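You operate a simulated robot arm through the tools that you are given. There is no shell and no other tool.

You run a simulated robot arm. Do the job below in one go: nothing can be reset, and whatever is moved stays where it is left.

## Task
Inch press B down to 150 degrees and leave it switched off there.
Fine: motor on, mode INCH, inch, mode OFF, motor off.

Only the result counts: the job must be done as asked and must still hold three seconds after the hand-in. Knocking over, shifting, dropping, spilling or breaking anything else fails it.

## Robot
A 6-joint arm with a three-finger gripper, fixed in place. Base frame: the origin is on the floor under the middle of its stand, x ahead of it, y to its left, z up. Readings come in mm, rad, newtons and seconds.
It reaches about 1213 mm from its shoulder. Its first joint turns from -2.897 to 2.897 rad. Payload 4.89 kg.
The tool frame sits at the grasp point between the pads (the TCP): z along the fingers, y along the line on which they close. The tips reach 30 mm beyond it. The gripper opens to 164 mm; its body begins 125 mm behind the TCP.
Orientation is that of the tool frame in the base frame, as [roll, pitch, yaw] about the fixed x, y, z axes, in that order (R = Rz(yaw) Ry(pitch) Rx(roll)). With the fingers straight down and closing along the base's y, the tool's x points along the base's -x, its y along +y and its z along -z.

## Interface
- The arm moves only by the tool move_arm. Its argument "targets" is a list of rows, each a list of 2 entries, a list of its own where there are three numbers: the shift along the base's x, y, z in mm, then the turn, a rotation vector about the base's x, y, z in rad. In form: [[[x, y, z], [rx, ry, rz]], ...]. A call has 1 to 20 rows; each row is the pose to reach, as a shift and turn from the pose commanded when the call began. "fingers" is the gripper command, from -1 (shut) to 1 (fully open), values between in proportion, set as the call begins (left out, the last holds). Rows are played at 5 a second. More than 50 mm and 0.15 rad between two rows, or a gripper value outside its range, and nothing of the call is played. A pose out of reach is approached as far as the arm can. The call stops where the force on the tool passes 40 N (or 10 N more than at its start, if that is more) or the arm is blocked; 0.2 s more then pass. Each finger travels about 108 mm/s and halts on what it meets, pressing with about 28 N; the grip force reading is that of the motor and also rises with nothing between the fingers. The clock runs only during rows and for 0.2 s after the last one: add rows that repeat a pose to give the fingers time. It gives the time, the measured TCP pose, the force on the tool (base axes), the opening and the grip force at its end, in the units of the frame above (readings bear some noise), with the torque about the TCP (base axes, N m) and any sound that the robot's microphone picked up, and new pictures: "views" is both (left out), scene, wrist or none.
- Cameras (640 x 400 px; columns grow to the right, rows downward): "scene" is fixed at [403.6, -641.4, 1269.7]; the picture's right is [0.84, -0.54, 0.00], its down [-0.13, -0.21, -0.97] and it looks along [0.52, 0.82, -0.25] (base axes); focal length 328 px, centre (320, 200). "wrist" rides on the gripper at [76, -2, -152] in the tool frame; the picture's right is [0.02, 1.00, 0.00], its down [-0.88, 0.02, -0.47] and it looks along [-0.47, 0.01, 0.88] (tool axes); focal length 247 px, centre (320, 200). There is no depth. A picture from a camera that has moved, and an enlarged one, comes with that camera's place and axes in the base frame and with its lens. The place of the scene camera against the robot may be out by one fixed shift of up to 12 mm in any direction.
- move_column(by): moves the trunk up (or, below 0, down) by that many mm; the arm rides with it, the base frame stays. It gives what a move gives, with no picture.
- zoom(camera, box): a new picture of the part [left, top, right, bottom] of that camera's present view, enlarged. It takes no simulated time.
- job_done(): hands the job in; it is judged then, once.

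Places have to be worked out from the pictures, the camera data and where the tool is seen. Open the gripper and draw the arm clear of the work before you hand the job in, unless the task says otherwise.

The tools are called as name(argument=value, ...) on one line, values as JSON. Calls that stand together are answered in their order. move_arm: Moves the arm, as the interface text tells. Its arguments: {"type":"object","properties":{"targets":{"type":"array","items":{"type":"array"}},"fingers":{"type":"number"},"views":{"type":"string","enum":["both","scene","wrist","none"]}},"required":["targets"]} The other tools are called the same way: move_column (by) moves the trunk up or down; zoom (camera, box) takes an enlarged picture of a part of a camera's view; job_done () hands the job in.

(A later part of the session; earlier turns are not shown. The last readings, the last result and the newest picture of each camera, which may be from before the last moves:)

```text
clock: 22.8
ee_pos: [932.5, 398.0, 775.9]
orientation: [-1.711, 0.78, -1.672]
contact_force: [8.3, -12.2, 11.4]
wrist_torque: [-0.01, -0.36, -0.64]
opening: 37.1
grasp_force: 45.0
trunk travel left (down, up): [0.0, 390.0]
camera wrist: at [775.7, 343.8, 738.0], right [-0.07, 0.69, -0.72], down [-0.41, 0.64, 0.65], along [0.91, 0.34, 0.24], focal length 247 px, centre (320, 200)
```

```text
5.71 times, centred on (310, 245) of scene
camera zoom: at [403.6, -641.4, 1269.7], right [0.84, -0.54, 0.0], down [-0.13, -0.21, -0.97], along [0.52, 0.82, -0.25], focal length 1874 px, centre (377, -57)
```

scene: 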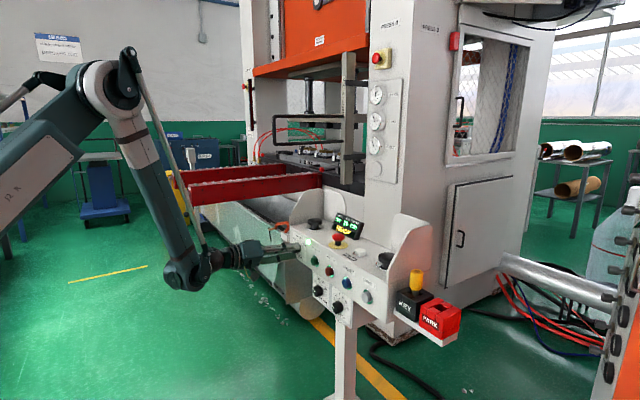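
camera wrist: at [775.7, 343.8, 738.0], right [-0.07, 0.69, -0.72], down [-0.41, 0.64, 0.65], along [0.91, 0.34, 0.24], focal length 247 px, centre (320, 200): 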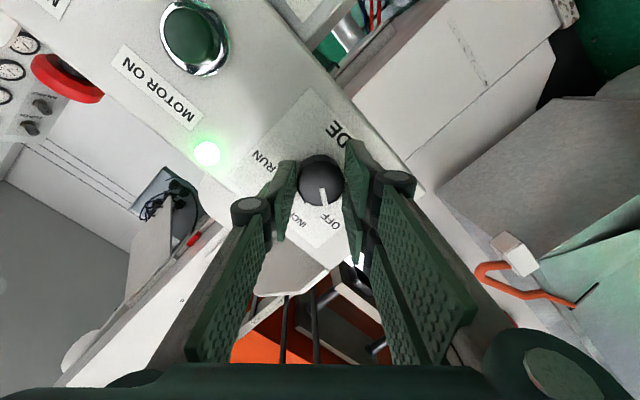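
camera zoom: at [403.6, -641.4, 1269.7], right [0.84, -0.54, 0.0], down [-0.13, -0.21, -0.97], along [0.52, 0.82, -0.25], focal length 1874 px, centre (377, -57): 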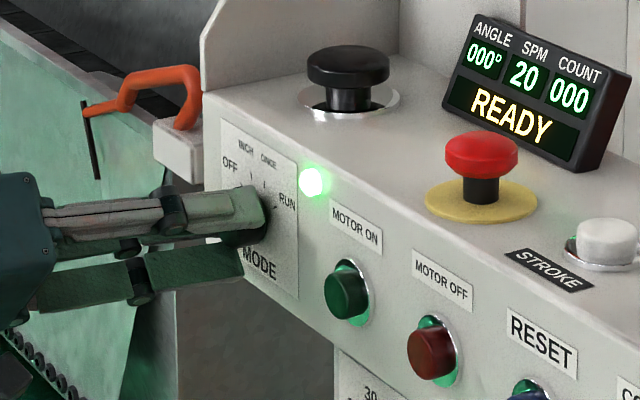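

Gripped at 37 mm opening with a small sideways load, so I ease the TCP ~1.5 mm toward the knob axis and then turn +40° about base x (clockwise seen from the front: OFF → INCH).

move_arm(targets=[[[0, -1.2, 1.2], [0, 0, 0]], [[0, -1.2, 1.2], [0.1164, 0, 0]], [[0, -1.2, 1.2], [0.2327, 0, 0]], [[0, -1.2, 1.2], [0.3491, 0, 0]], [[0, -1.2, 1.2], [0.4654, 0, 0]], [[0, -1.2, 1.2], [0.5818, 0, 0]], [[0, -1.2, 1.2], [0.6981, 0, 0]], [[0, -1.2, 1.2], [0.6981, 0, 0]]])

zoom(camera="wrist", box=[240, 100, 400, 220])

zoom(camera="scene", box=[260, 210, 360, 280])

```text
clock: 24.6
ee_pos: [932.5, 397.4, 772.9]
orientation: [-2.32, 1.457, -2.249]
contact_force: [-7.1, -8.3, -21.3]
wrist_torque: [-0.08, 0.38, -0.46]
opening: 37.2
grasp_force: 45.2
trunk travel left (down, up): [0.0, 390.0]
camera wrist: at [775.6, 380.4, 710.2], right [-0.07, 0.99, -0.1], down [-0.41, 0.07, 0.91], along [0.91, 0.11, 0.4], focal length 247 px, centre (320, 200)
```

scene: 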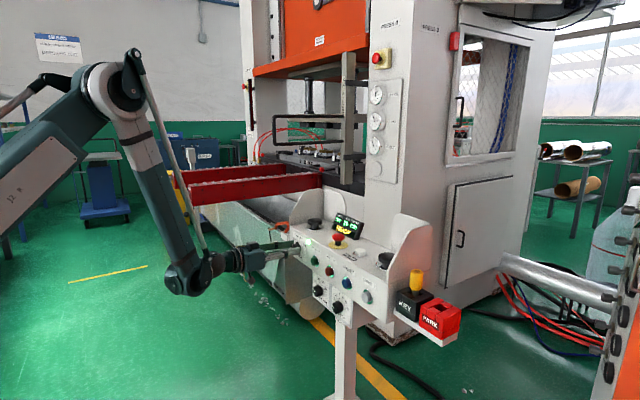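
wrist: 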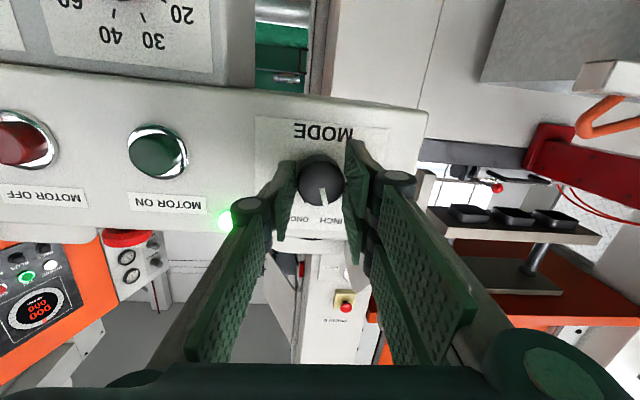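

```text
3.33 times, centred on (320, 160) of wrist
camera zoom: at [775.6, 380.4, 710.2], right [-0.07, 0.99, -0.1], down [-0.41, 0.07, 0.91], along [0.91, 0.11, 0.4], focal length 823 px, centre (320, 333)
```

zoom: 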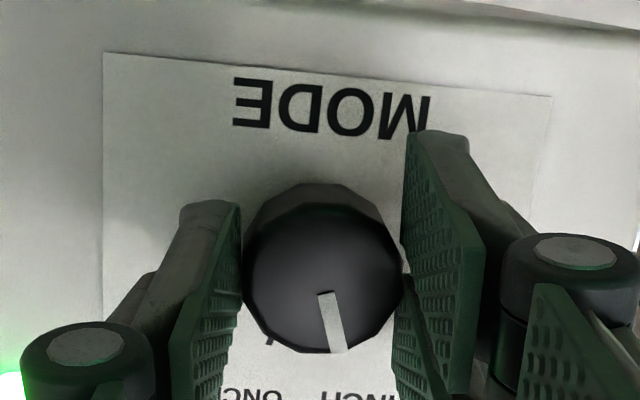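

```text
5.71 times, centred on (310, 245) of scene
camera zoom: at [403.6, -641.4, 1269.7], right [0.84, -0.54, 0.0], down [-0.13, -0.21, -0.97], along [0.52, 0.82, -0.25], focal length 1874 px, centre (377, -57)
```

zoom: 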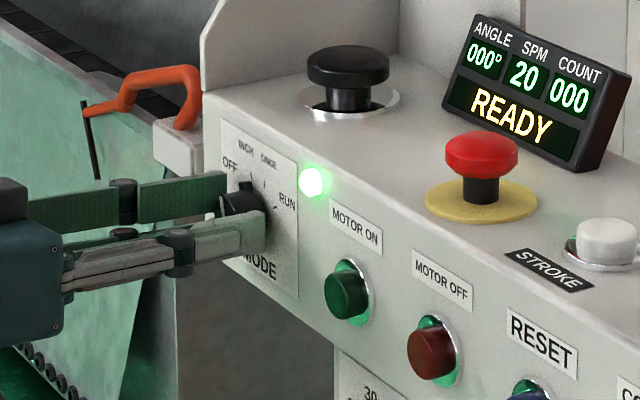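

The knob turned together with the fingers; its pointer is now about 20° left of up, where INCH is. I release and check the pointer against the ticks.

move_arm(targets=[[[0, 0, 0], [0, 0, 0]], [[0, 0, 0], [0, 0, 0]], [[0, 0, 0], [0, 0, 0]]], fingers=0)

zoom(camera="wrist", box=[240, 120, 400, 240])

zoom(camera="scene", box=[260, 210, 360, 280])

```text
clock: 25.4
ee_pos: [932.1, 398.2, 774.9]
orientation: [-2.305, 1.456, -2.237]
contact_force: [-0.2, -0.4, 0.1]
wrist_torque: [0.01, 0.0, -0.01]
opening: 82.0
grasp_force: 0.1
trunk travel left (down, up): [0.0, 390.0]
camera wrist: at [775.4, 380.4, 711.1], right [-0.07, 0.99, -0.11], down [-0.41, 0.07, 0.91], along [0.91, 0.11, 0.4], focal length 247 px, centre (320, 200)
```

scene: 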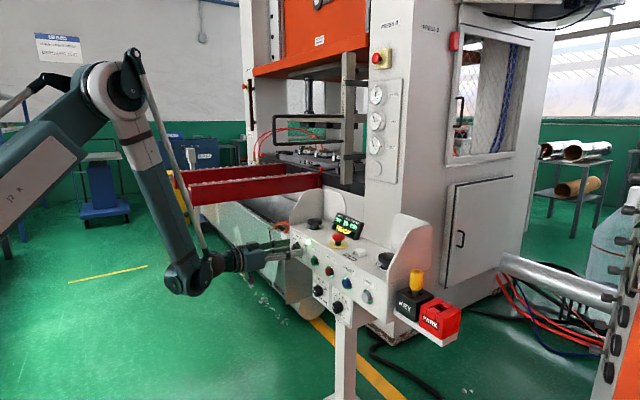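
wrist: 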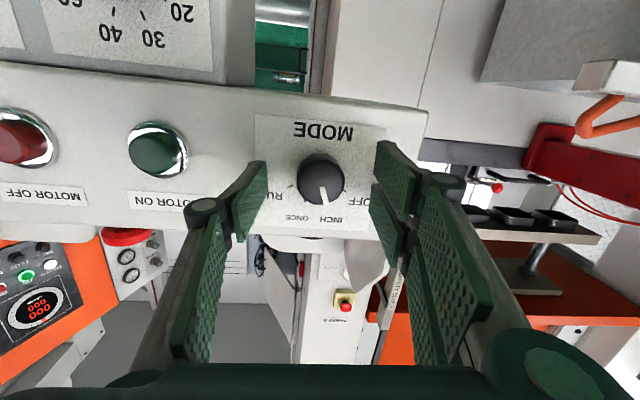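

```text
3.33 times, centred on (320, 180) of wrist
camera zoom: at [775.4, 380.4, 711.1], right [-0.07, 0.99, -0.11], down [-0.41, 0.07, 0.91], along [0.91, 0.11, 0.4], focal length 823 px, centre (320, 267)
```

zoom: 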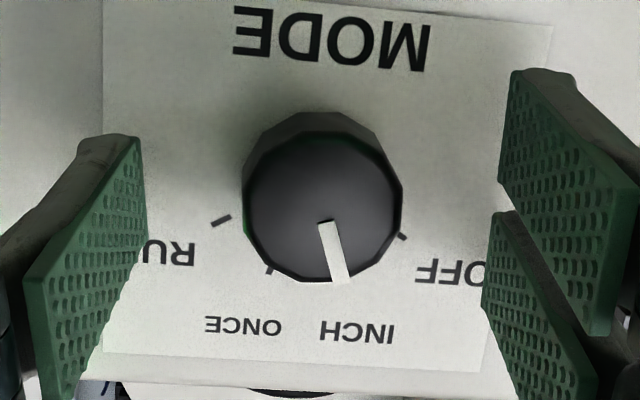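

```text
5.71 times, centred on (310, 245) of scene
camera zoom: at [403.6, -641.4, 1269.7], right [0.84, -0.54, 0.0], down [-0.13, -0.21, -0.97], along [0.52, 0.82, -0.25], focal length 1874 px, centre (377, -57)
```

zoom: 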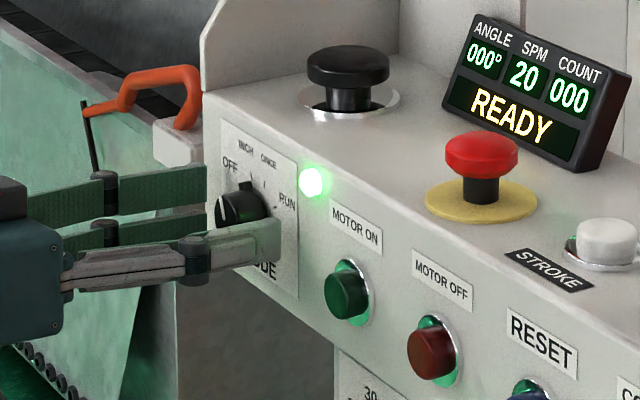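

The pointer lines up with the INCH position. I back off along -x and square the tool up before heading for STROKE.

move_arm(targets=[[[-15, 0, 0], [0, 0, 0]], [[-30, 0, 0], [0, 0, 0]], [[-45, 0, 0], [0, 0, 0]], [[-50, 0, 15], [0.0417, 0.0137, -0.0392]], [[-50, 0, 40], [0.0835, 0.0274, -0.0784]], [[-50, 0, 70], [0.0835, 0.0274, -0.0784]]])

zoom(camera="wrist", box=[240, 80, 400, 200])

zoom(camera="scene", box=[260, 210, 360, 280])

```text
clock: 26.8
ee_pos: [883.3, 397.0, 843.6]
orientation: [3.141, 1.468, 3.133]
contact_force: [0.7, 0.6, -1.0]
wrist_torque: [-0.04, -0.11, -0.05]
opening: 82.2
grasp_force: 0.0
out of reach, approached as far as the arm can: row 3
trunk travel left (down, up): [0.0, 390.0]
camera wrist: at [724.2, 397.2, 783.2], right [0.01, 1.0, -0.02], down [-0.38, 0.02, 0.92], along [0.92, 0.0, 0.38], focal length 247 px, centre (320, 200)
```

scene: 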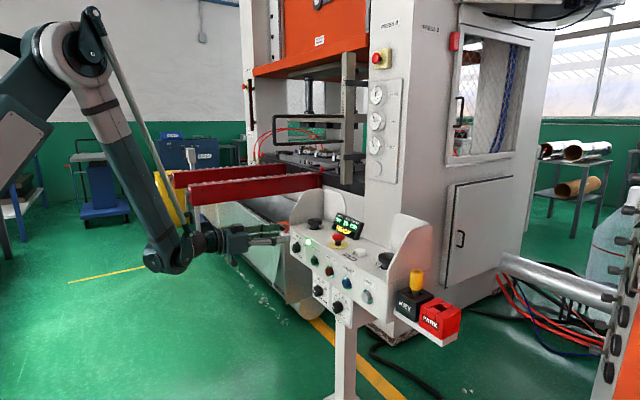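
wrist: 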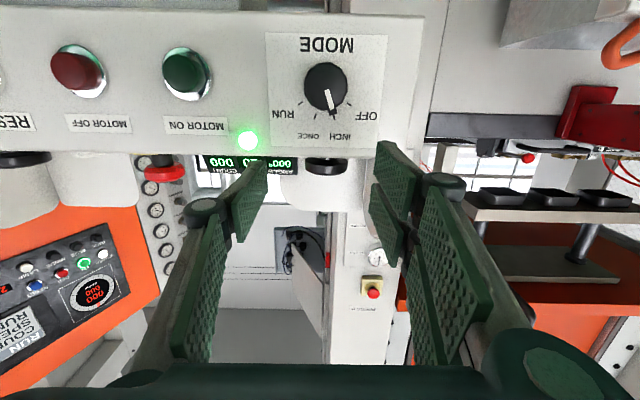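

```text
3.33 times, centred on (320, 140) of wrist
camera zoom: at [724.2, 397.2, 783.2], right [0.01, 1.0, -0.02], down [-0.38, 0.02, 0.92], along [0.92, 0.0, 0.38], focal length 823 px, centre (320, 400)
```

zoom: 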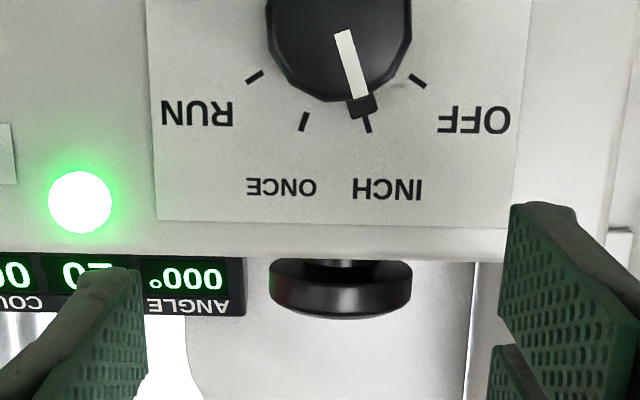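

```text
5.71 times, centred on (310, 245) of scene
camera zoom: at [403.6, -641.4, 1269.7], right [0.84, -0.54, 0.0], down [-0.13, -0.21, -0.97], along [0.52, 0.82, -0.25], focal length 1874 px, centre (377, -57)
```

zoom: 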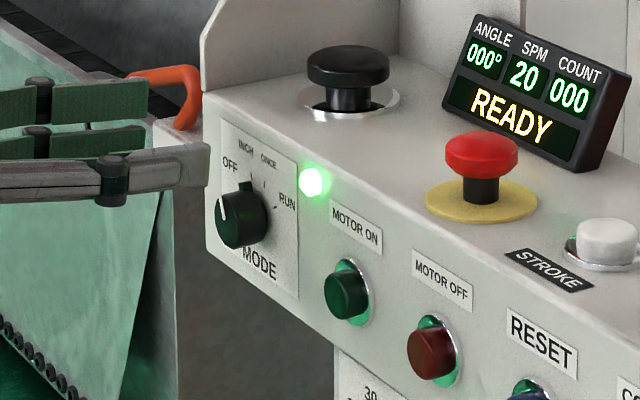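

The nub now points exactly at the INCH tick. I close the fingers, rise above the console clear of the palm button and e-stop, tilt the tool to 45° downward, and move to hover over STROKE.

move_arm(targets=[[[0, 0, 40], [0, 0.1, 0]], [[0, -10, 80], [0, 0.2, 0]], [[10, -30, 115], [0, 0.3, 0]], [[20, -60, 130], [0, 0.4, 0]], [[40, -95, 135], [0, 0.5, 0]], [[60, -135, 135], [0, 0.6, 0]], [[85, -175, 135], [0, 0.685, 0]], [[110, -215, 135], [0, 0.685, 0]], [[130, -255, 135], [0, 0.685, 0]], [[145, -290, 135], [0, 0.685, 0]], [[145, -301, 135], [0, 0.685, 0]], [[145, -301, 115], [0, 0.685, 0]]], fingers=-1)

zoom(camera="wrist", box=[220, 80, 420, 230])

zoom(camera="scene", box=[270, 180, 430, 290])

```text
clock: 29.4
ee_pos: [1029.0, 95.6, 960.2]
orientation: [-3.134, 0.785, -3.141]
contact_force: [-1.0, -0.3, 1.1]
wrist_torque: [-0.02, -0.05, -0.07]
opening: 0.0
grasp_force: 27.6
trunk travel left (down, up): [0.0, 390.0]
camera wrist: at [867.3, 96.2, 1014.9], right [-0.01, 1.0, -0.02], down [0.29, 0.02, 0.96], along [0.96, 0.0, -0.29], focal length 247 px, centre (320, 200)
```

scene: 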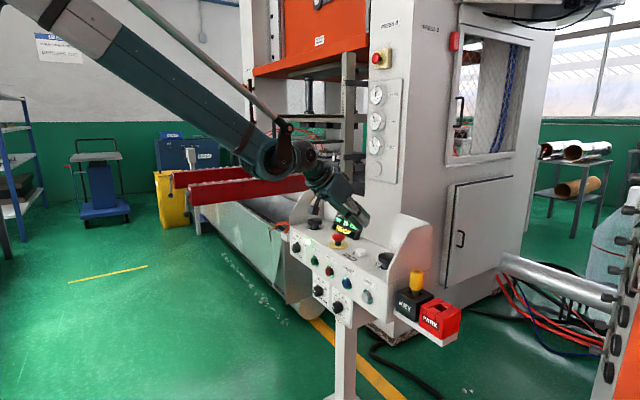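
wrist: 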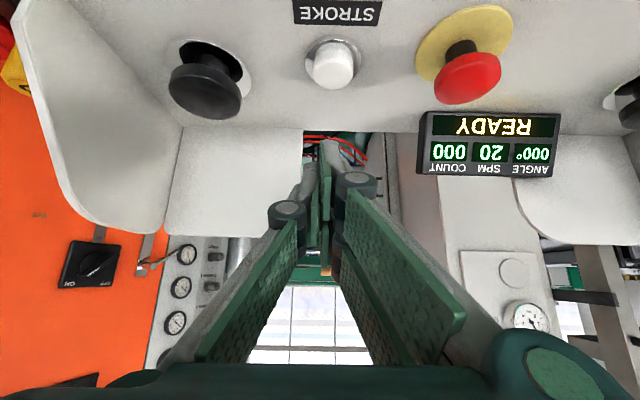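

```text
2.67 times, centred on (320, 155) of wrist
camera zoom: at [867.3, 96.2, 1014.9], right [-0.01, 1.0, -0.02], down [0.29, 0.02, 0.96], along [0.96, 0.0, -0.29], focal length 659 px, centre (320, 320)
```

zoom: 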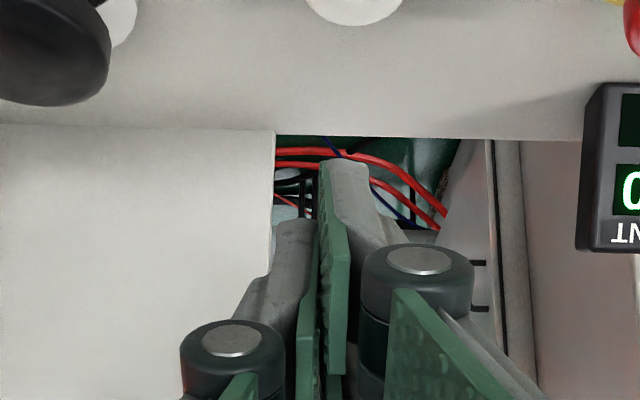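

```text
3.64 times, centred on (350, 235) of scene
camera zoom: at [403.6, -641.4, 1269.7], right [0.84, -0.54, 0.0], down [-0.13, -0.21, -0.97], along [0.52, 0.82, -0.25], focal length 1193 px, centre (211, 73)
```

zoom: 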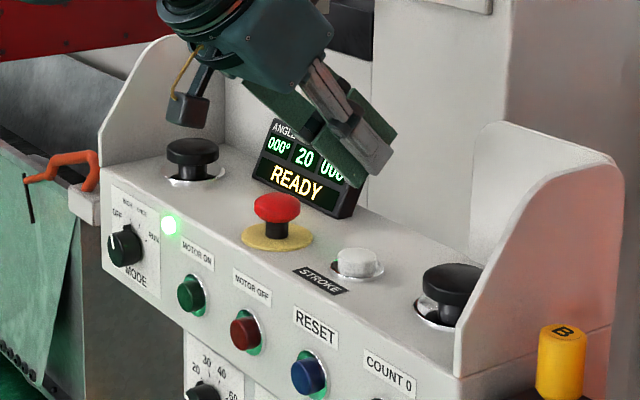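

The wrist camera sees the display and the STROKE cap well; the cap top is at about (1029, 105, 849), directly under my lowest fingertip corner. I descend to just above it, keeping a few mm clear.

move_arm(targets=[[[0, 0, -15], [0, 0, 0]], [[0, 0, -30], [0, 0, 0]], [[0, 0, -45], [0, 0, 0]], [[0, 0, -55], [0, 0, 0]], [[0, 0, -62], [0, 0, 0]]])

zoom(camera="scene", box=[310, 200, 420, 280])

zoom(camera="wrist", box=[240, 50, 560, 250])

```text
clock: 30.6
ee_pos: [1028.9, 98.0, 898.4]
orientation: [-3.136, 0.784, 3.139]
contact_force: [0.3, 0.0, -0.3]
wrist_torque: [0.04, -0.01, 0.04]
opening: 0.1
grasp_force: 28.0
trunk travel left (down, up): [0.0, 390.0]
camera wrist: at [865.8, 97.9, 952.3], right [-0.01, 1.0, -0.02], down [0.29, 0.02, 0.96], along [0.96, 0.0, -0.29], focal length 247 px, centre (320, 200)
```

scene: 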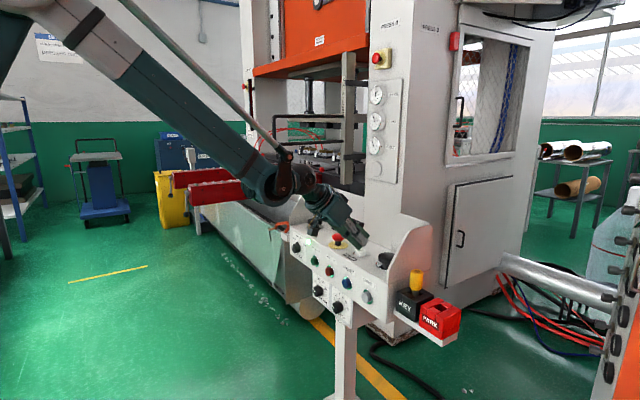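
wrist: 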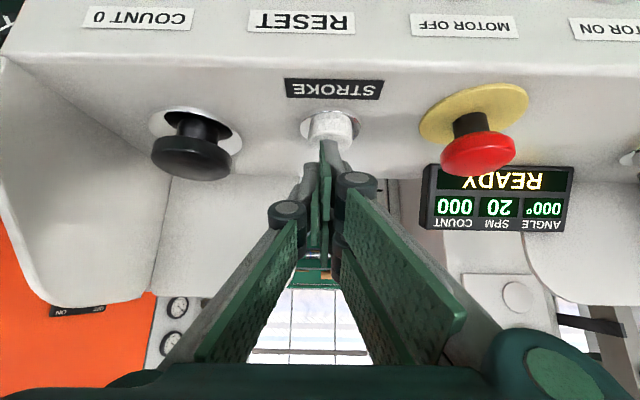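

```text
5.00 times, centred on (365, 240) of scene
camera zoom: at [403.6, -641.4, 1269.7], right [0.84, -0.54, 0.0], down [-0.13, -0.21, -0.97], along [0.52, 0.82, -0.25], focal length 1640 px, centre (95, 0)
```

zoom: 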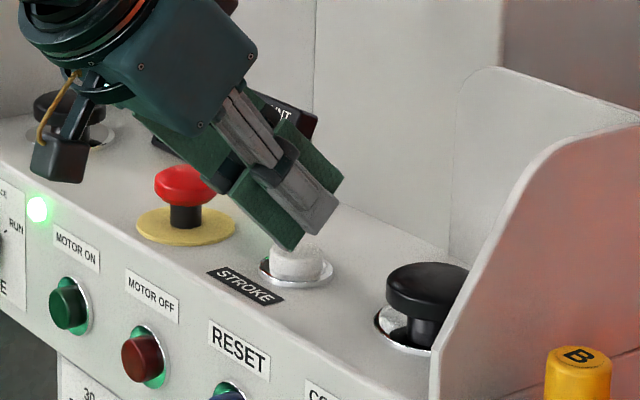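

```text
2.00 times, centred on (400, 150) of wrist
camera zoom: at [865.8, 97.9, 952.3], right [-0.01, 1.0, -0.02], down [0.29, 0.02, 0.96], along [0.96, 0.0, -0.29], focal length 494 px, centre (160, 300)
```

zoom: 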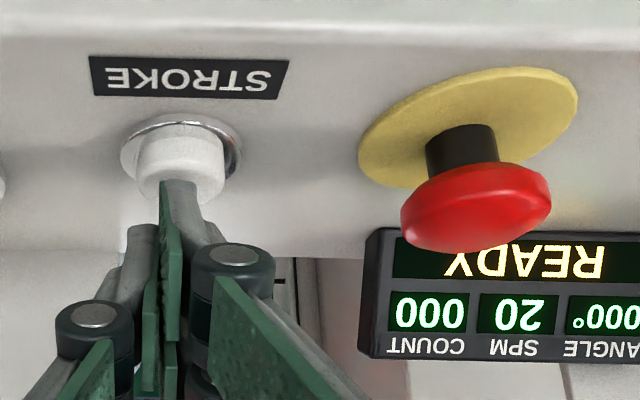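

The tip is just above the cap and aligned. I press down in small steps and read force, sound and the angle display.

move_arm(targets=[[[0, 0, -4], [0, 0, 0]], [[0, 0, -6], [0, 0, 0]], [[0, 0, -8], [0, 0, 0]]], views="wrist")

zoom(camera="wrist", box=[400, 150, 600, 250])

```text
clock: 31.4
ee_pos: [1026.7, 96.5, 889.3]
orientation: [-3.136, 0.785, 3.141]
contact_force: [-0.1, 1.5, 3.4]
wrist_torque: [0.09, 0.03, -0.01]
opening: 0.0
grasp_force: 27.8
trunk travel left (down, up): [0.0, 390.0]
heard: click
camera wrist: at [865.6, 97.2, 944.6], right [-0.01, 1.0, -0.02], down [0.29, 0.02, 0.96], along [0.96, 0.0, -0.29], focal length 247 px, centre (320, 200)
```

wrist: 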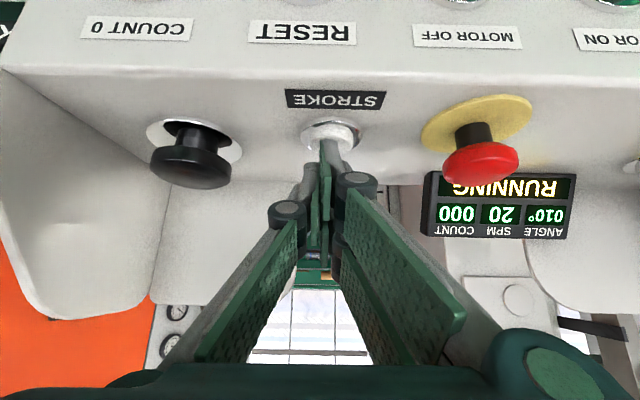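

```text
3.20 times, centred on (500, 200) of wrist
camera zoom: at [865.6, 97.2, 944.6], right [-0.01, 1.0, -0.02], down [0.29, 0.02, 0.96], along [0.96, 0.0, -0.29], focal length 790 px, centre (-256, 200)
```

zoom: 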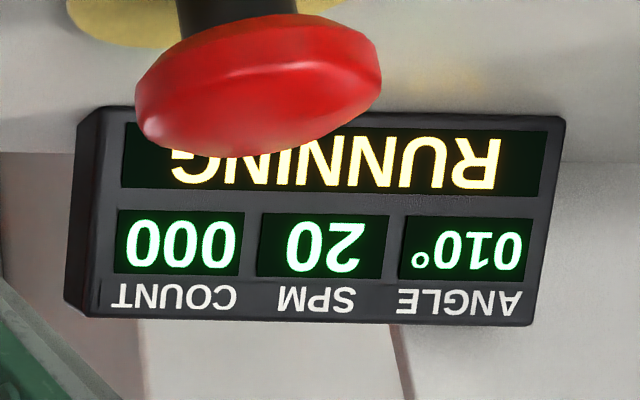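

It is RUNNING and the angle reads 010° with the button held. Holding position for one row (0.4 s) to measure the rate.

move_arm(targets=[[[0, 0, 0], [0, 0, 0]]], views="wrist")

zoom(camera="wrist", box=[400, 150, 600, 250])

```text
clock: 31.8
ee_pos: [1027.7, 96.9, 890.6]
orientation: [-3.135, 0.784, -3.141]
contact_force: [-0.7, 1.5, 3.1]
wrist_torque: [0.05, 0.06, -0.02]
opening: 0.2
grasp_force: 27.7
trunk travel left (down, up): [0.0, 390.0]
camera wrist: at [865.7, 97.1, 944.5], right [-0.01, 1.0, -0.02], down [0.29, 0.02, 0.96], along [0.96, 0.0, -0.29], focal length 247 px, centre (320, 200)
```

wrist: 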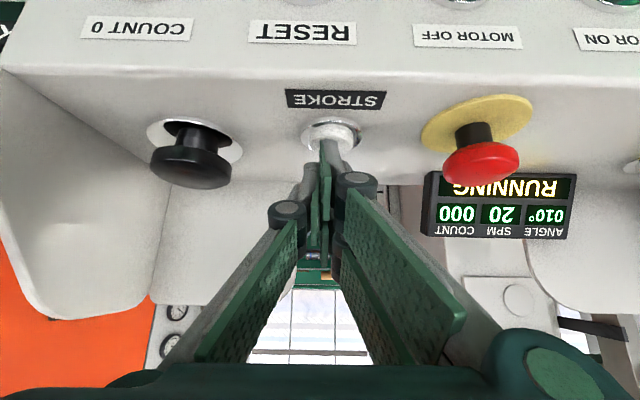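

```text
3.20 times, centred on (500, 200) of wrist
camera zoom: at [865.7, 97.1, 944.5], right [-0.01, 1.0, -0.02], down [0.29, 0.02, 0.96], along [0.96, 0.0, -0.29], focal length 790 px, centre (-256, 200)
```

zoom: 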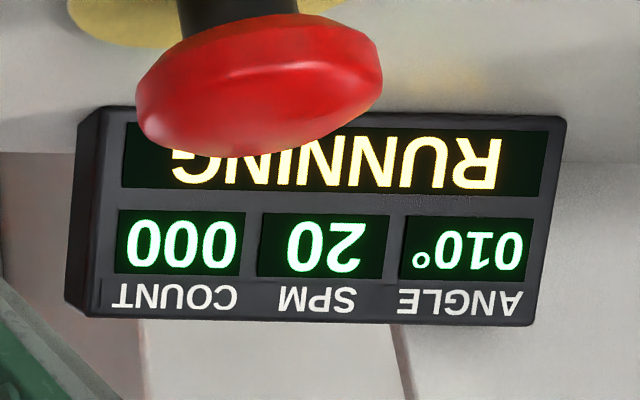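

Angle stays at 010° while held, so it may be 10° per press. I release by lifting 6 mm and look again.

move_arm(targets=[[[0, 0, 3], [0, 0, 0]], [[0, 0, 7], [0, 0, 0]]], views="wrist")

zoom(camera="wrist", box=[400, 150, 600, 250])

```text
clock: 32.4
ee_pos: [1027.7, 96.4, 896.2]
orientation: [-3.137, 0.784, 3.141]
contact_force: [0.1, 0.1, -0.6]
wrist_torque: [-0.02, -0.02, 0.0]
opening: 0.1
grasp_force: 27.8
trunk travel left (down, up): [0.0, 390.0]
camera wrist: at [865.6, 97.0, 951.5], right [-0.01, 1.0, -0.02], down [0.29, 0.02, 0.96], along [0.96, 0.0, -0.29], focal length 247 px, centre (320, 200)
```

wrist: 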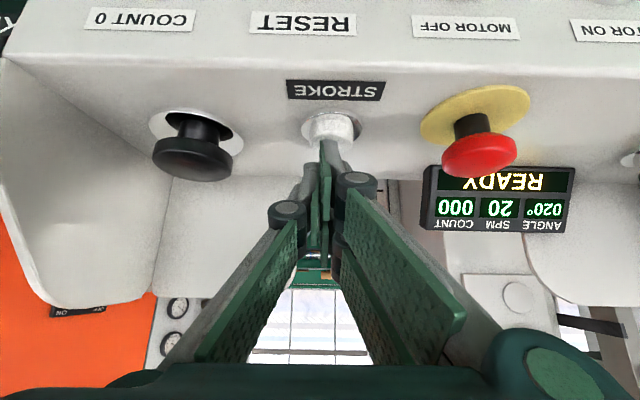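

```text
3.20 times, centred on (500, 200) of wrist
camera zoom: at [865.6, 97.0, 951.5], right [-0.01, 1.0, -0.02], down [0.29, 0.02, 0.96], along [0.96, 0.0, -0.29], focal length 790 px, centre (-256, 200)
```

zoom: 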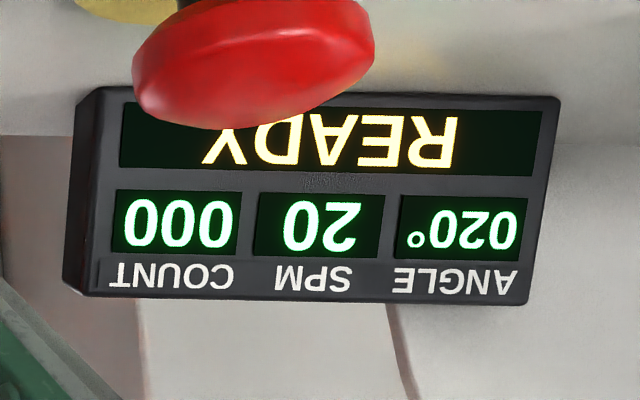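

Released, READY at 020°. It moved further before release, so the motion is while held (or the display is coarse); I make a brief tap to calibrate.

move_arm(targets=[[[0, 0, -7], [0, 0, 0]], [[0, 0, 0], [0, 0, 0]], [[0, 0, 0], [0, 0, 0]]], views="wrist")

zoom(camera="wrist", box=[400, 150, 600, 250])

```text
clock: 33.2
ee_pos: [1027.6, 96.0, 897.7]
orientation: [-3.137, 0.783, 3.141]
contact_force: [-0.1, 0.0, 0.2]
wrist_torque: [0.0, 0.0, -0.01]
opening: 0.1
grasp_force: 27.9
trunk travel left (down, up): [0.0, 390.0]
heard: click
camera wrist: at [865.9, 97.3, 951.1], right [-0.01, 1.0, -0.02], down [0.29, 0.02, 0.96], along [0.96, 0.0, -0.29], focal length 247 px, centre (320, 200)
```

wrist: 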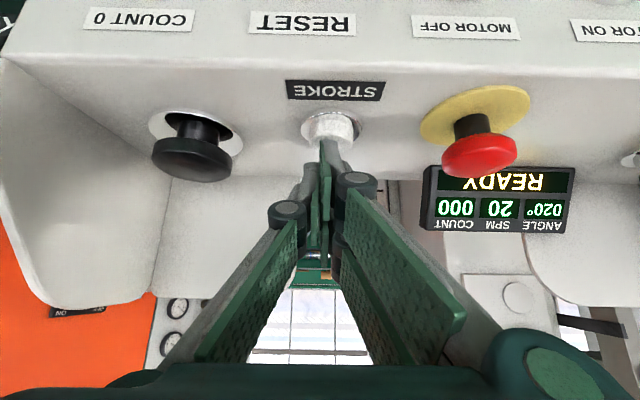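

```text
3.20 times, centred on (500, 200) of wrist
camera zoom: at [865.9, 97.3, 951.1], right [-0.01, 1.0, -0.02], down [0.29, 0.02, 0.96], along [0.96, 0.0, -0.29], focal length 790 px, centre (-256, 200)
```

zoom: 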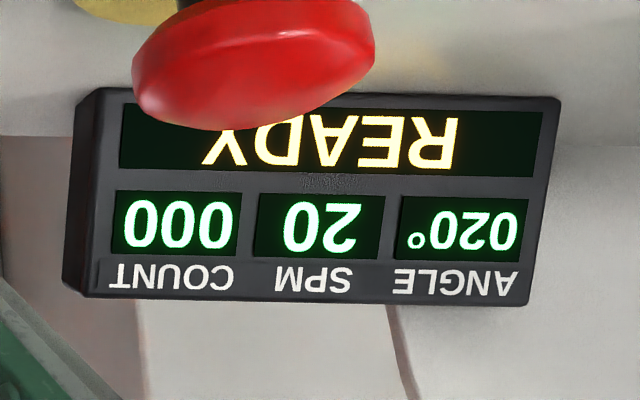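

The short tap clicked but the display still reads 020°, so it is rounded to tens. I press and hold in timed steps to determine the rate.

move_arm(targets=[[[0, 0, -7], [0, 0, 0]], [[0, 0, -7], [0, 0, 0]]], views="wrist")

zoom(camera="wrist", box=[400, 150, 600, 250])

```text
clock: 33.8
ee_pos: [1027.8, 97.8, 890.1]
orientation: [-3.136, 0.785, 3.141]
contact_force: [-1.4, -0.6, 2.8]
wrist_torque: [0.03, 0.06, 0.03]
opening: 0.1
grasp_force: 27.7
trunk travel left (down, up): [0.0, 390.0]
heard: click
camera wrist: at [865.8, 97.3, 943.9], right [-0.01, 1.0, -0.02], down [0.29, 0.02, 0.96], along [0.96, 0.0, -0.29], focal length 247 px, centre (320, 200)
```

wrist: 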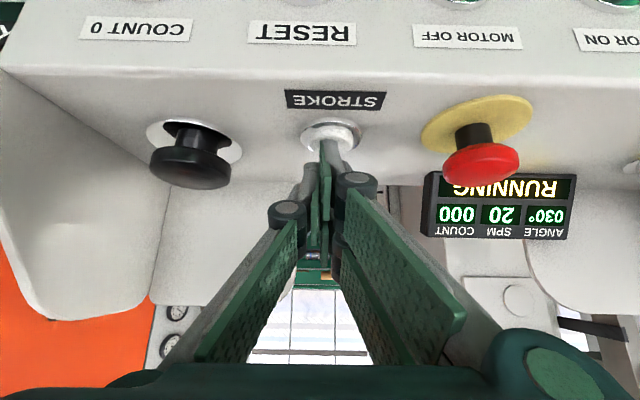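

```text
3.20 times, centred on (500, 200) of wrist
camera zoom: at [865.8, 97.3, 943.9], right [-0.01, 1.0, -0.02], down [0.29, 0.02, 0.96], along [0.96, 0.0, -0.29], focal length 790 px, centre (-256, 200)
```

zoom: 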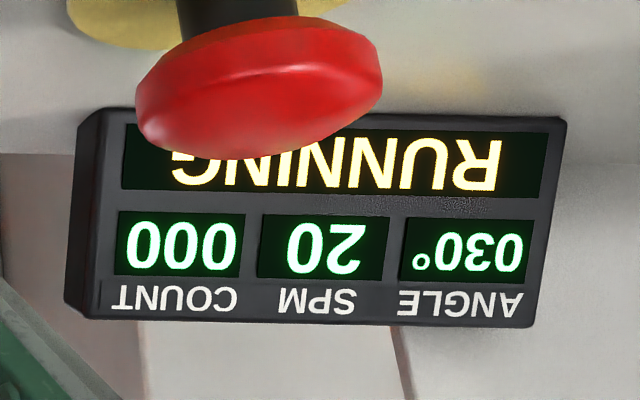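

Now 030° while held. I keep holding in 0.4 s steps and record the readings.

move_arm(targets=[[[0, 0, 0], [0, 0, 0]]], views="wrist")

zoom(camera="wrist", box=[400, 150, 600, 250])

move_arm(targets=[[[0, 0, 0], [0, 0, 0]]], views="wrist")

zoom(camera="wrist", box=[400, 150, 600, 250])

move_arm(targets=[[[0, 0, 0], [0, 0, 0]]], views="wrist")

zoom(camera="wrist", box=[400, 150, 600, 250])

```text
clock: 34.2
ee_pos: [1028.1, 96.8, 888.4]
orientation: [-3.136, 0.785, 3.141]
contact_force: [-1.9, -0.4, 2.9]
wrist_torque: [0.03, 0.04, -0.01]
opening: 0.1
grasp_force: 28.3
trunk travel left (down, up): [0.0, 390.0]
camera wrist: at [865.9, 97.3, 944.0], right [-0.01, 1.0, -0.02], down [0.29, 0.02, 0.96], along [0.96, 0.0, -0.29], focal length 247 px, centre (320, 200)
```

wrist: 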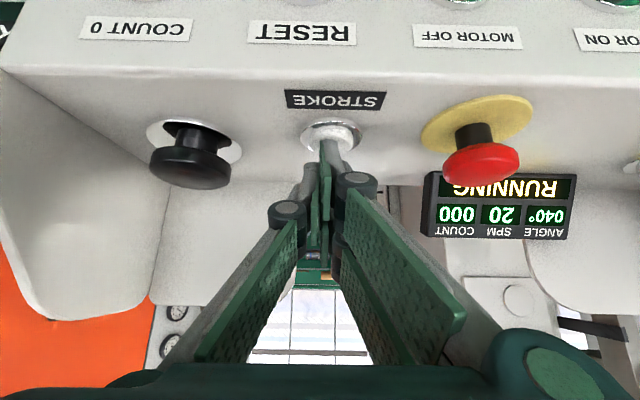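

```text
3.20 times, centred on (500, 200) of wrist
camera zoom: at [865.9, 97.3, 944.0], right [-0.01, 1.0, -0.02], down [0.29, 0.02, 0.96], along [0.96, 0.0, -0.29], focal length 790 px, centre (-256, 200)
```

zoom: 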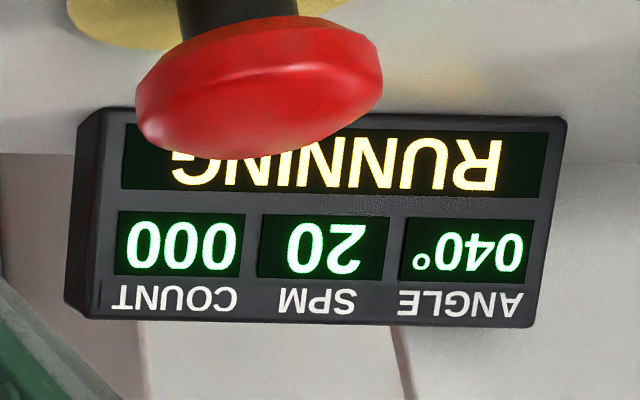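

```text
clock: 34.6
ee_pos: [1028.3, 97.2, 890.2]
orientation: [-3.137, 0.785, -3.14]
contact_force: [-0.2, -0.1, 3.4]
wrist_torque: [0.01, 0.04, -0.01]
opening: 0.0
grasp_force: 27.9
trunk travel left (down, up): [0.0, 390.0]
camera wrist: at [865.9, 97.3, 944.0], right [-0.01, 1.0, -0.02], down [0.29, 0.02, 0.96], along [0.96, 0.0, -0.29], focal length 247 px, centre (320, 200)
```

wrist: 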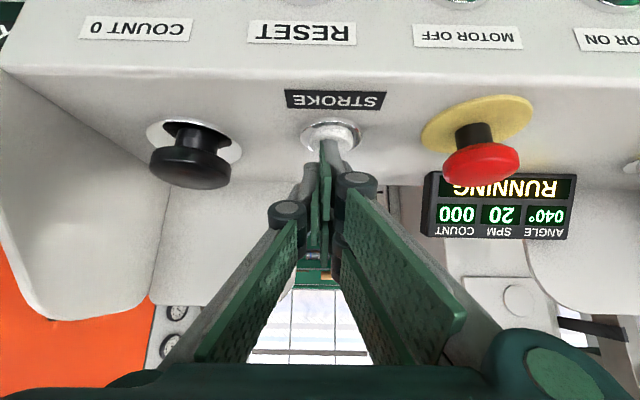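

```text
3.20 times, centred on (500, 200) of wrist
camera zoom: at [865.9, 97.3, 944.0], right [-0.01, 1.0, -0.02], down [0.29, 0.02, 0.96], along [0.96, 0.0, -0.29], focal length 790 px, centre (-256, 200)
```

zoom: 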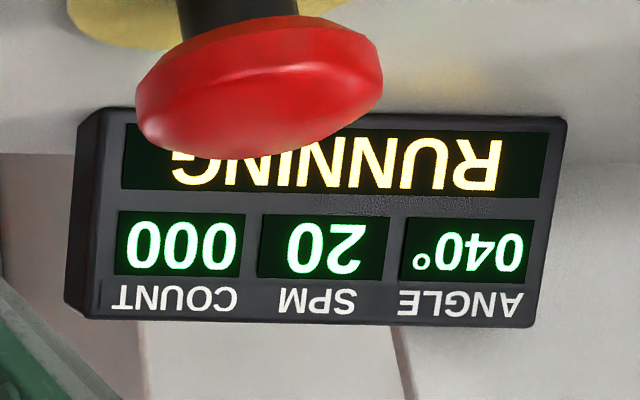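

```text
clock: 35.0
ee_pos: [1028.4, 97.1, 889.0]
orientation: [-3.136, 0.786, 3.14]
contact_force: [0.0, 0.1, 3.8]
wrist_torque: [0.01, 0.01, 0.02]
opening: 0.4
grasp_force: 27.5
trunk travel left (down, up): [0.0, 390.0]
camera wrist: at [865.9, 97.3, 943.9], right [-0.01, 1.0, -0.02], down [0.29, 0.02, 0.96], along [0.96, 0.0, -0.29], focal length 247 px, centre (320, 200)
```

wrist: 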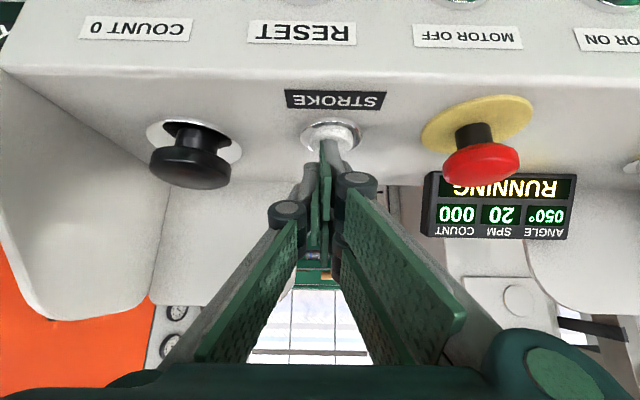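

```text
3.20 times, centred on (500, 200) of wrist
camera zoom: at [865.9, 97.3, 943.9], right [-0.01, 1.0, -0.02], down [0.29, 0.02, 0.96], along [0.96, 0.0, -0.29], focal length 790 px, centre (-256, 200)
```

zoom: 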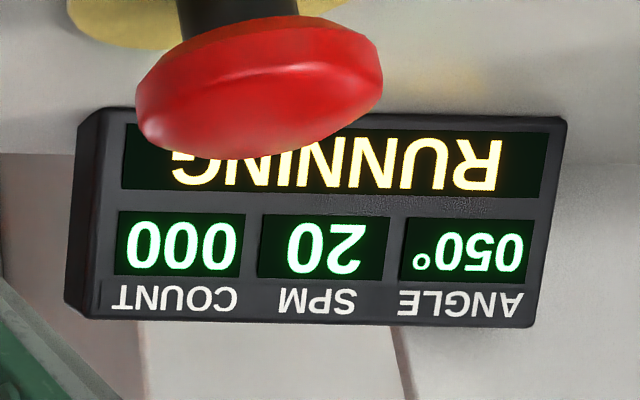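

Readings: t=33.8→030, 34.2→040, 34.6→040, 35.0→050, i.e. roughly 15–20°/s. I hold on, sampling further (well short of 150°).

move_arm(targets=[[[0, 0, 0], [0, 0, 0]]], views="wrist")

move_arm(targets=[[[0, 0, 0], [0, 0, 0]]], views="wrist")

move_arm(targets=[[[0, 0, 0], [0, 0, 0]]], views="wrist")

zoom(camera="wrist", box=[400, 150, 600, 250])

```text
clock: 35.4
ee_pos: [1028.0, 97.1, 889.0]
orientation: [-3.137, 0.785, -3.141]
contact_force: [-0.6, 0.4, 2.2]
wrist_torque: [0.03, 0.01, 0.02]
opening: 0.2
grasp_force: 27.8
trunk travel left (down, up): [0.0, 390.0]
camera wrist: at [865.9, 97.3, 944.0], right [-0.01, 1.0, -0.02], down [0.29, 0.02, 0.96], along [0.96, 0.0, -0.29], focal length 247 px, centre (320, 200)
```

wrist: 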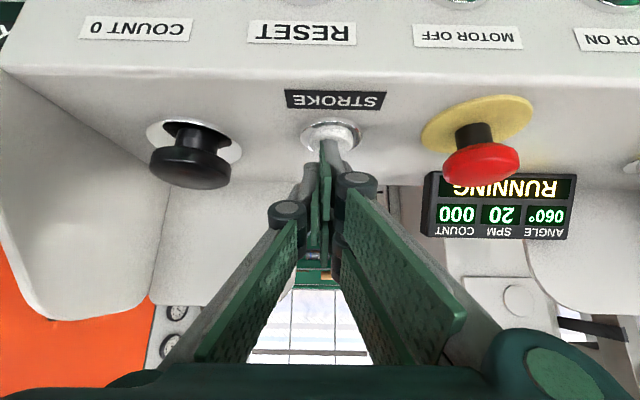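

```text
clock: 35.8
ee_pos: [1028.2, 97.5, 889.2]
orientation: [-3.137, 0.786, -3.141]
contact_force: [0.8, 0.1, 3.3]
wrist_torque: [0.01, -0.02, 0.03]
opening: 0.0
grasp_force: 28.2
trunk travel left (down, up): [0.0, 390.0]
camera wrist: at [865.9, 97.3, 943.9], right [-0.01, 1.0, -0.02], down [0.29, 0.02, 0.96], along [0.96, 0.0, -0.29], focal length 247 px, centre (320, 200)
```

wrist: 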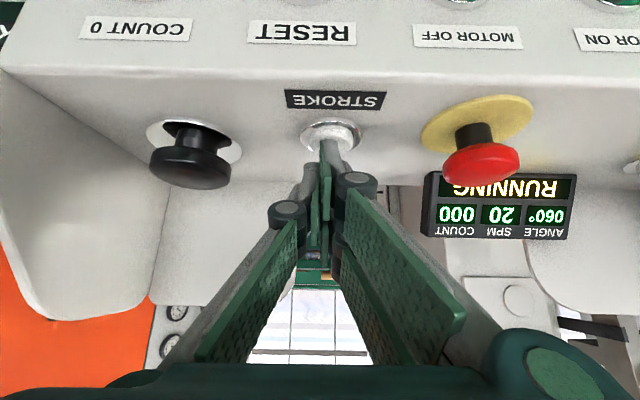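

```text
clock: 36.2
ee_pos: [1027.2, 98.1, 888.7]
orientation: [-3.135, 0.786, -3.141]
contact_force: [1.0, 1.2, 3.3]
wrist_torque: [0.03, -0.02, 0.0]
opening: 0.0
grasp_force: 28.5
trunk travel left (down, up): [0.0, 390.0]
camera wrist: at [865.9, 97.3, 943.9], right [-0.01, 1.0, -0.02], down [0.29, 0.02, 0.96], along [0.96, 0.0, -0.29], focal length 247 px, centre (320, 200)
```

wrist: 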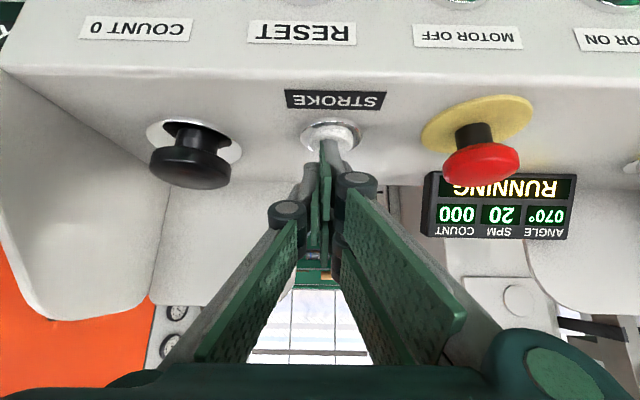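

```text
3.20 times, centred on (500, 200) of wrist
camera zoom: at [865.9, 97.3, 943.9], right [-0.01, 1.0, -0.02], down [0.29, 0.02, 0.96], along [0.96, 0.0, -0.29], focal length 790 px, centre (-256, 200)
```

zoom: 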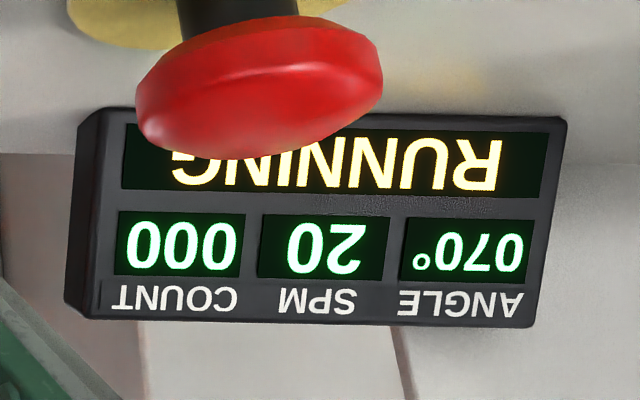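

Pattern so far: 35.4→060, 35.8→060, 36.2→070. I keep holding with the same sampling toward about 100°.

move_arm(targets=[[[0, 0, 0], [0, 0, 0]]], views="wrist")

move_arm(targets=[[[0, 0, 0], [0, 0, 0]]], views="wrist")

move_arm(targets=[[[0, 0, 0], [0, 0, 0]]], views="wrist")

zoom(camera="wrist", box=[400, 150, 600, 250])

```text
clock: 36.6
ee_pos: [1027.3, 96.7, 889.6]
orientation: [-3.138, 0.786, -3.14]
contact_force: [-0.6, 0.8, 2.6]
wrist_torque: [0.02, -0.03, 0.0]
opening: 0.0
grasp_force: 27.7
trunk travel left (down, up): [0.0, 390.0]
camera wrist: at [865.9, 97.3, 943.9], right [-0.01, 1.0, -0.02], down [0.29, 0.02, 0.96], along [0.96, 0.0, -0.29], focal length 247 px, centre (320, 200)
```

wrist: 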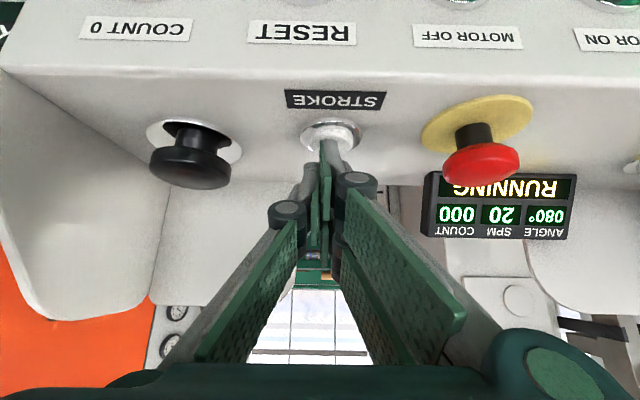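

```text
clock: 37.0
ee_pos: [1028.4, 96.7, 889.6]
orientation: [-3.137, 0.786, 3.141]
contact_force: [-0.1, 0.1, 3.6]
wrist_torque: [0.02, -0.02, 0.0]
opening: 0.0
grasp_force: 27.5
trunk travel left (down, up): [0.0, 390.0]
camera wrist: at [865.9, 97.3, 943.9], right [-0.01, 1.0, -0.02], down [0.29, 0.02, 0.96], along [0.96, 0.0, -0.29], focal length 247 px, centre (320, 200)
```

wrist: 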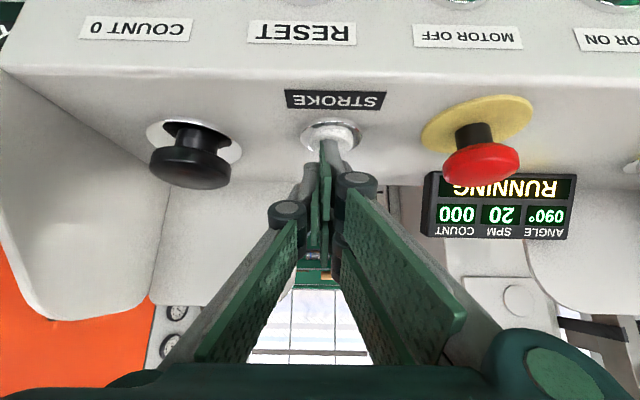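

```text
clock: 37.4
ee_pos: [1027.5, 97.4, 889.2]
orientation: [-3.136, 0.787, 3.14]
contact_force: [-0.3, 0.2, 3.6]
wrist_torque: [0.01, 0.04, -0.02]
opening: 0.3
grasp_force: 27.7
trunk travel left (down, up): [0.0, 390.0]
camera wrist: at [865.9, 97.3, 943.9], right [-0.01, 1.0, -0.02], down [0.29, 0.02, 0.96], along [0.96, 0.0, -0.29], focal length 247 px, centre (320, 200)
```

wrist: 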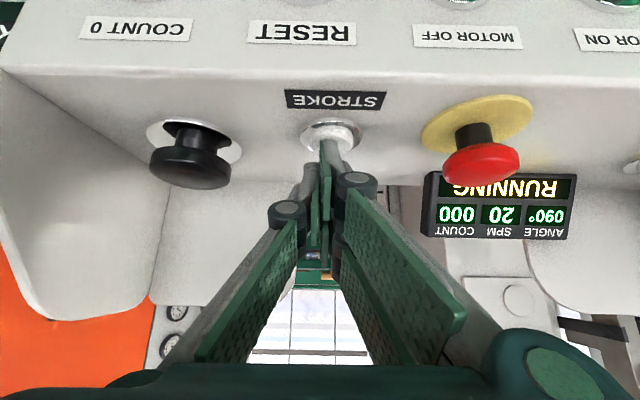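

```text
3.20 times, centred on (500, 200) of wrist
camera zoom: at [865.9, 97.3, 943.9], right [-0.01, 1.0, -0.02], down [0.29, 0.02, 0.96], along [0.96, 0.0, -0.29], focal length 790 px, centre (-256, 200)
```

zoom: 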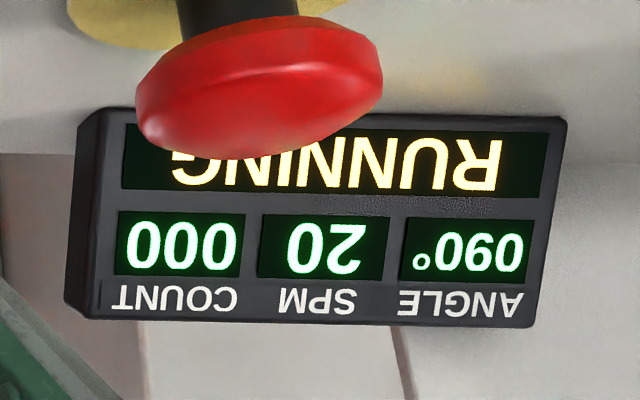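

Fitting transitions gives about 18°/s, so I'm near 98° now. I hold about 1.2 s more and then lift off, expecting roughly 120°, to finish with short taps.

move_arm(targets=[[[0, 0, 0], [0, 0, 0]], [[0, 0, 0], [0, 0, 0]], [[0, 0, 0], [0, 0, 0]], [[0, 0, 0], [0, 0, 0]], [[0, 0, 0], [0, 0, 0]], [[0, 0, 3], [0, 0, 0]], [[0, 0, 7], [0, 0, 0]]])

zoom(camera="wrist", box=[400, 150, 600, 250])

zoom(camera="scene", box=[240, 0, 400, 160])

```text
clock: 39.0
ee_pos: [1027.4, 96.3, 896.8]
orientation: [-3.134, 0.784, 3.14]
contact_force: [-0.2, 0.3, -1.1]
wrist_torque: [0.0, 0.0, 0.0]
opening: 0.1
grasp_force: 28.3
trunk travel left (down, up): [0.0, 390.0]
camera wrist: at [866.1, 96.9, 950.9], right [-0.01, 1.0, -0.02], down [0.29, 0.02, 0.96], along [0.96, 0.0, -0.29], focal length 247 px, centre (320, 200)
```

scene: 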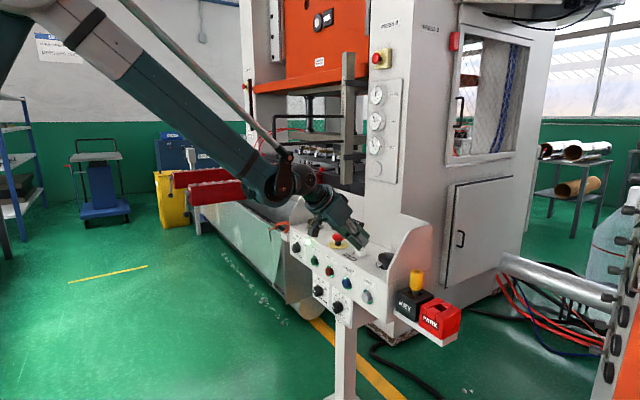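
wrist: 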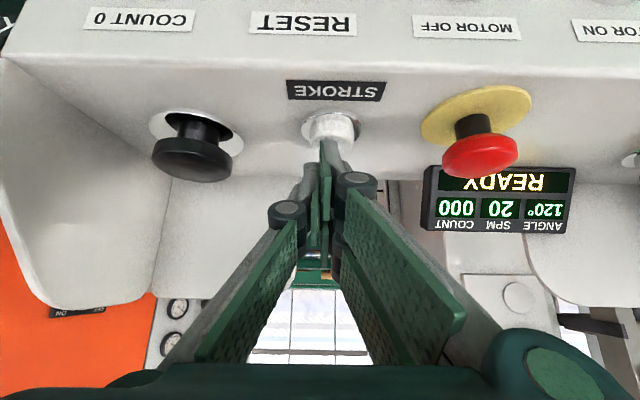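

```text
3.20 times, centred on (500, 200) of wrist
camera zoom: at [866.1, 96.9, 950.9], right [-0.01, 1.0, -0.02], down [0.29, 0.02, 0.96], along [0.96, 0.0, -0.29], focal length 790 px, centre (-256, 200)
```

zoom: 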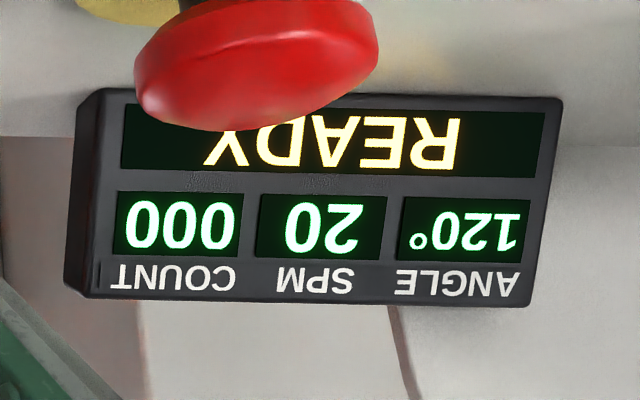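

```text
2.50 times, centred on (320, 80) of scene
camera zoom: at [403.6, -641.4, 1269.7], right [0.84, -0.54, 0.0], down [-0.13, -0.21, -0.97], along [0.52, 0.82, -0.25], focal length 820 px, centre (320, 500)
```

zoom: 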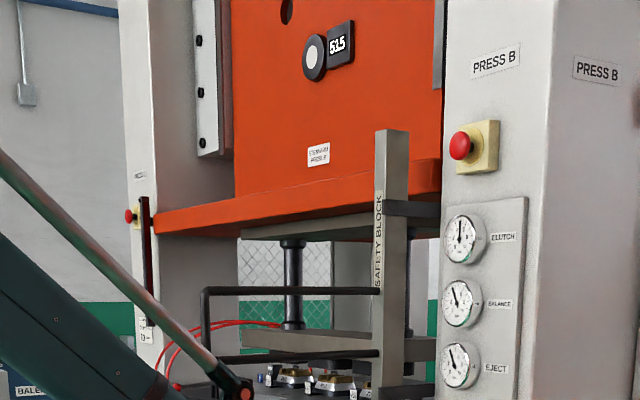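

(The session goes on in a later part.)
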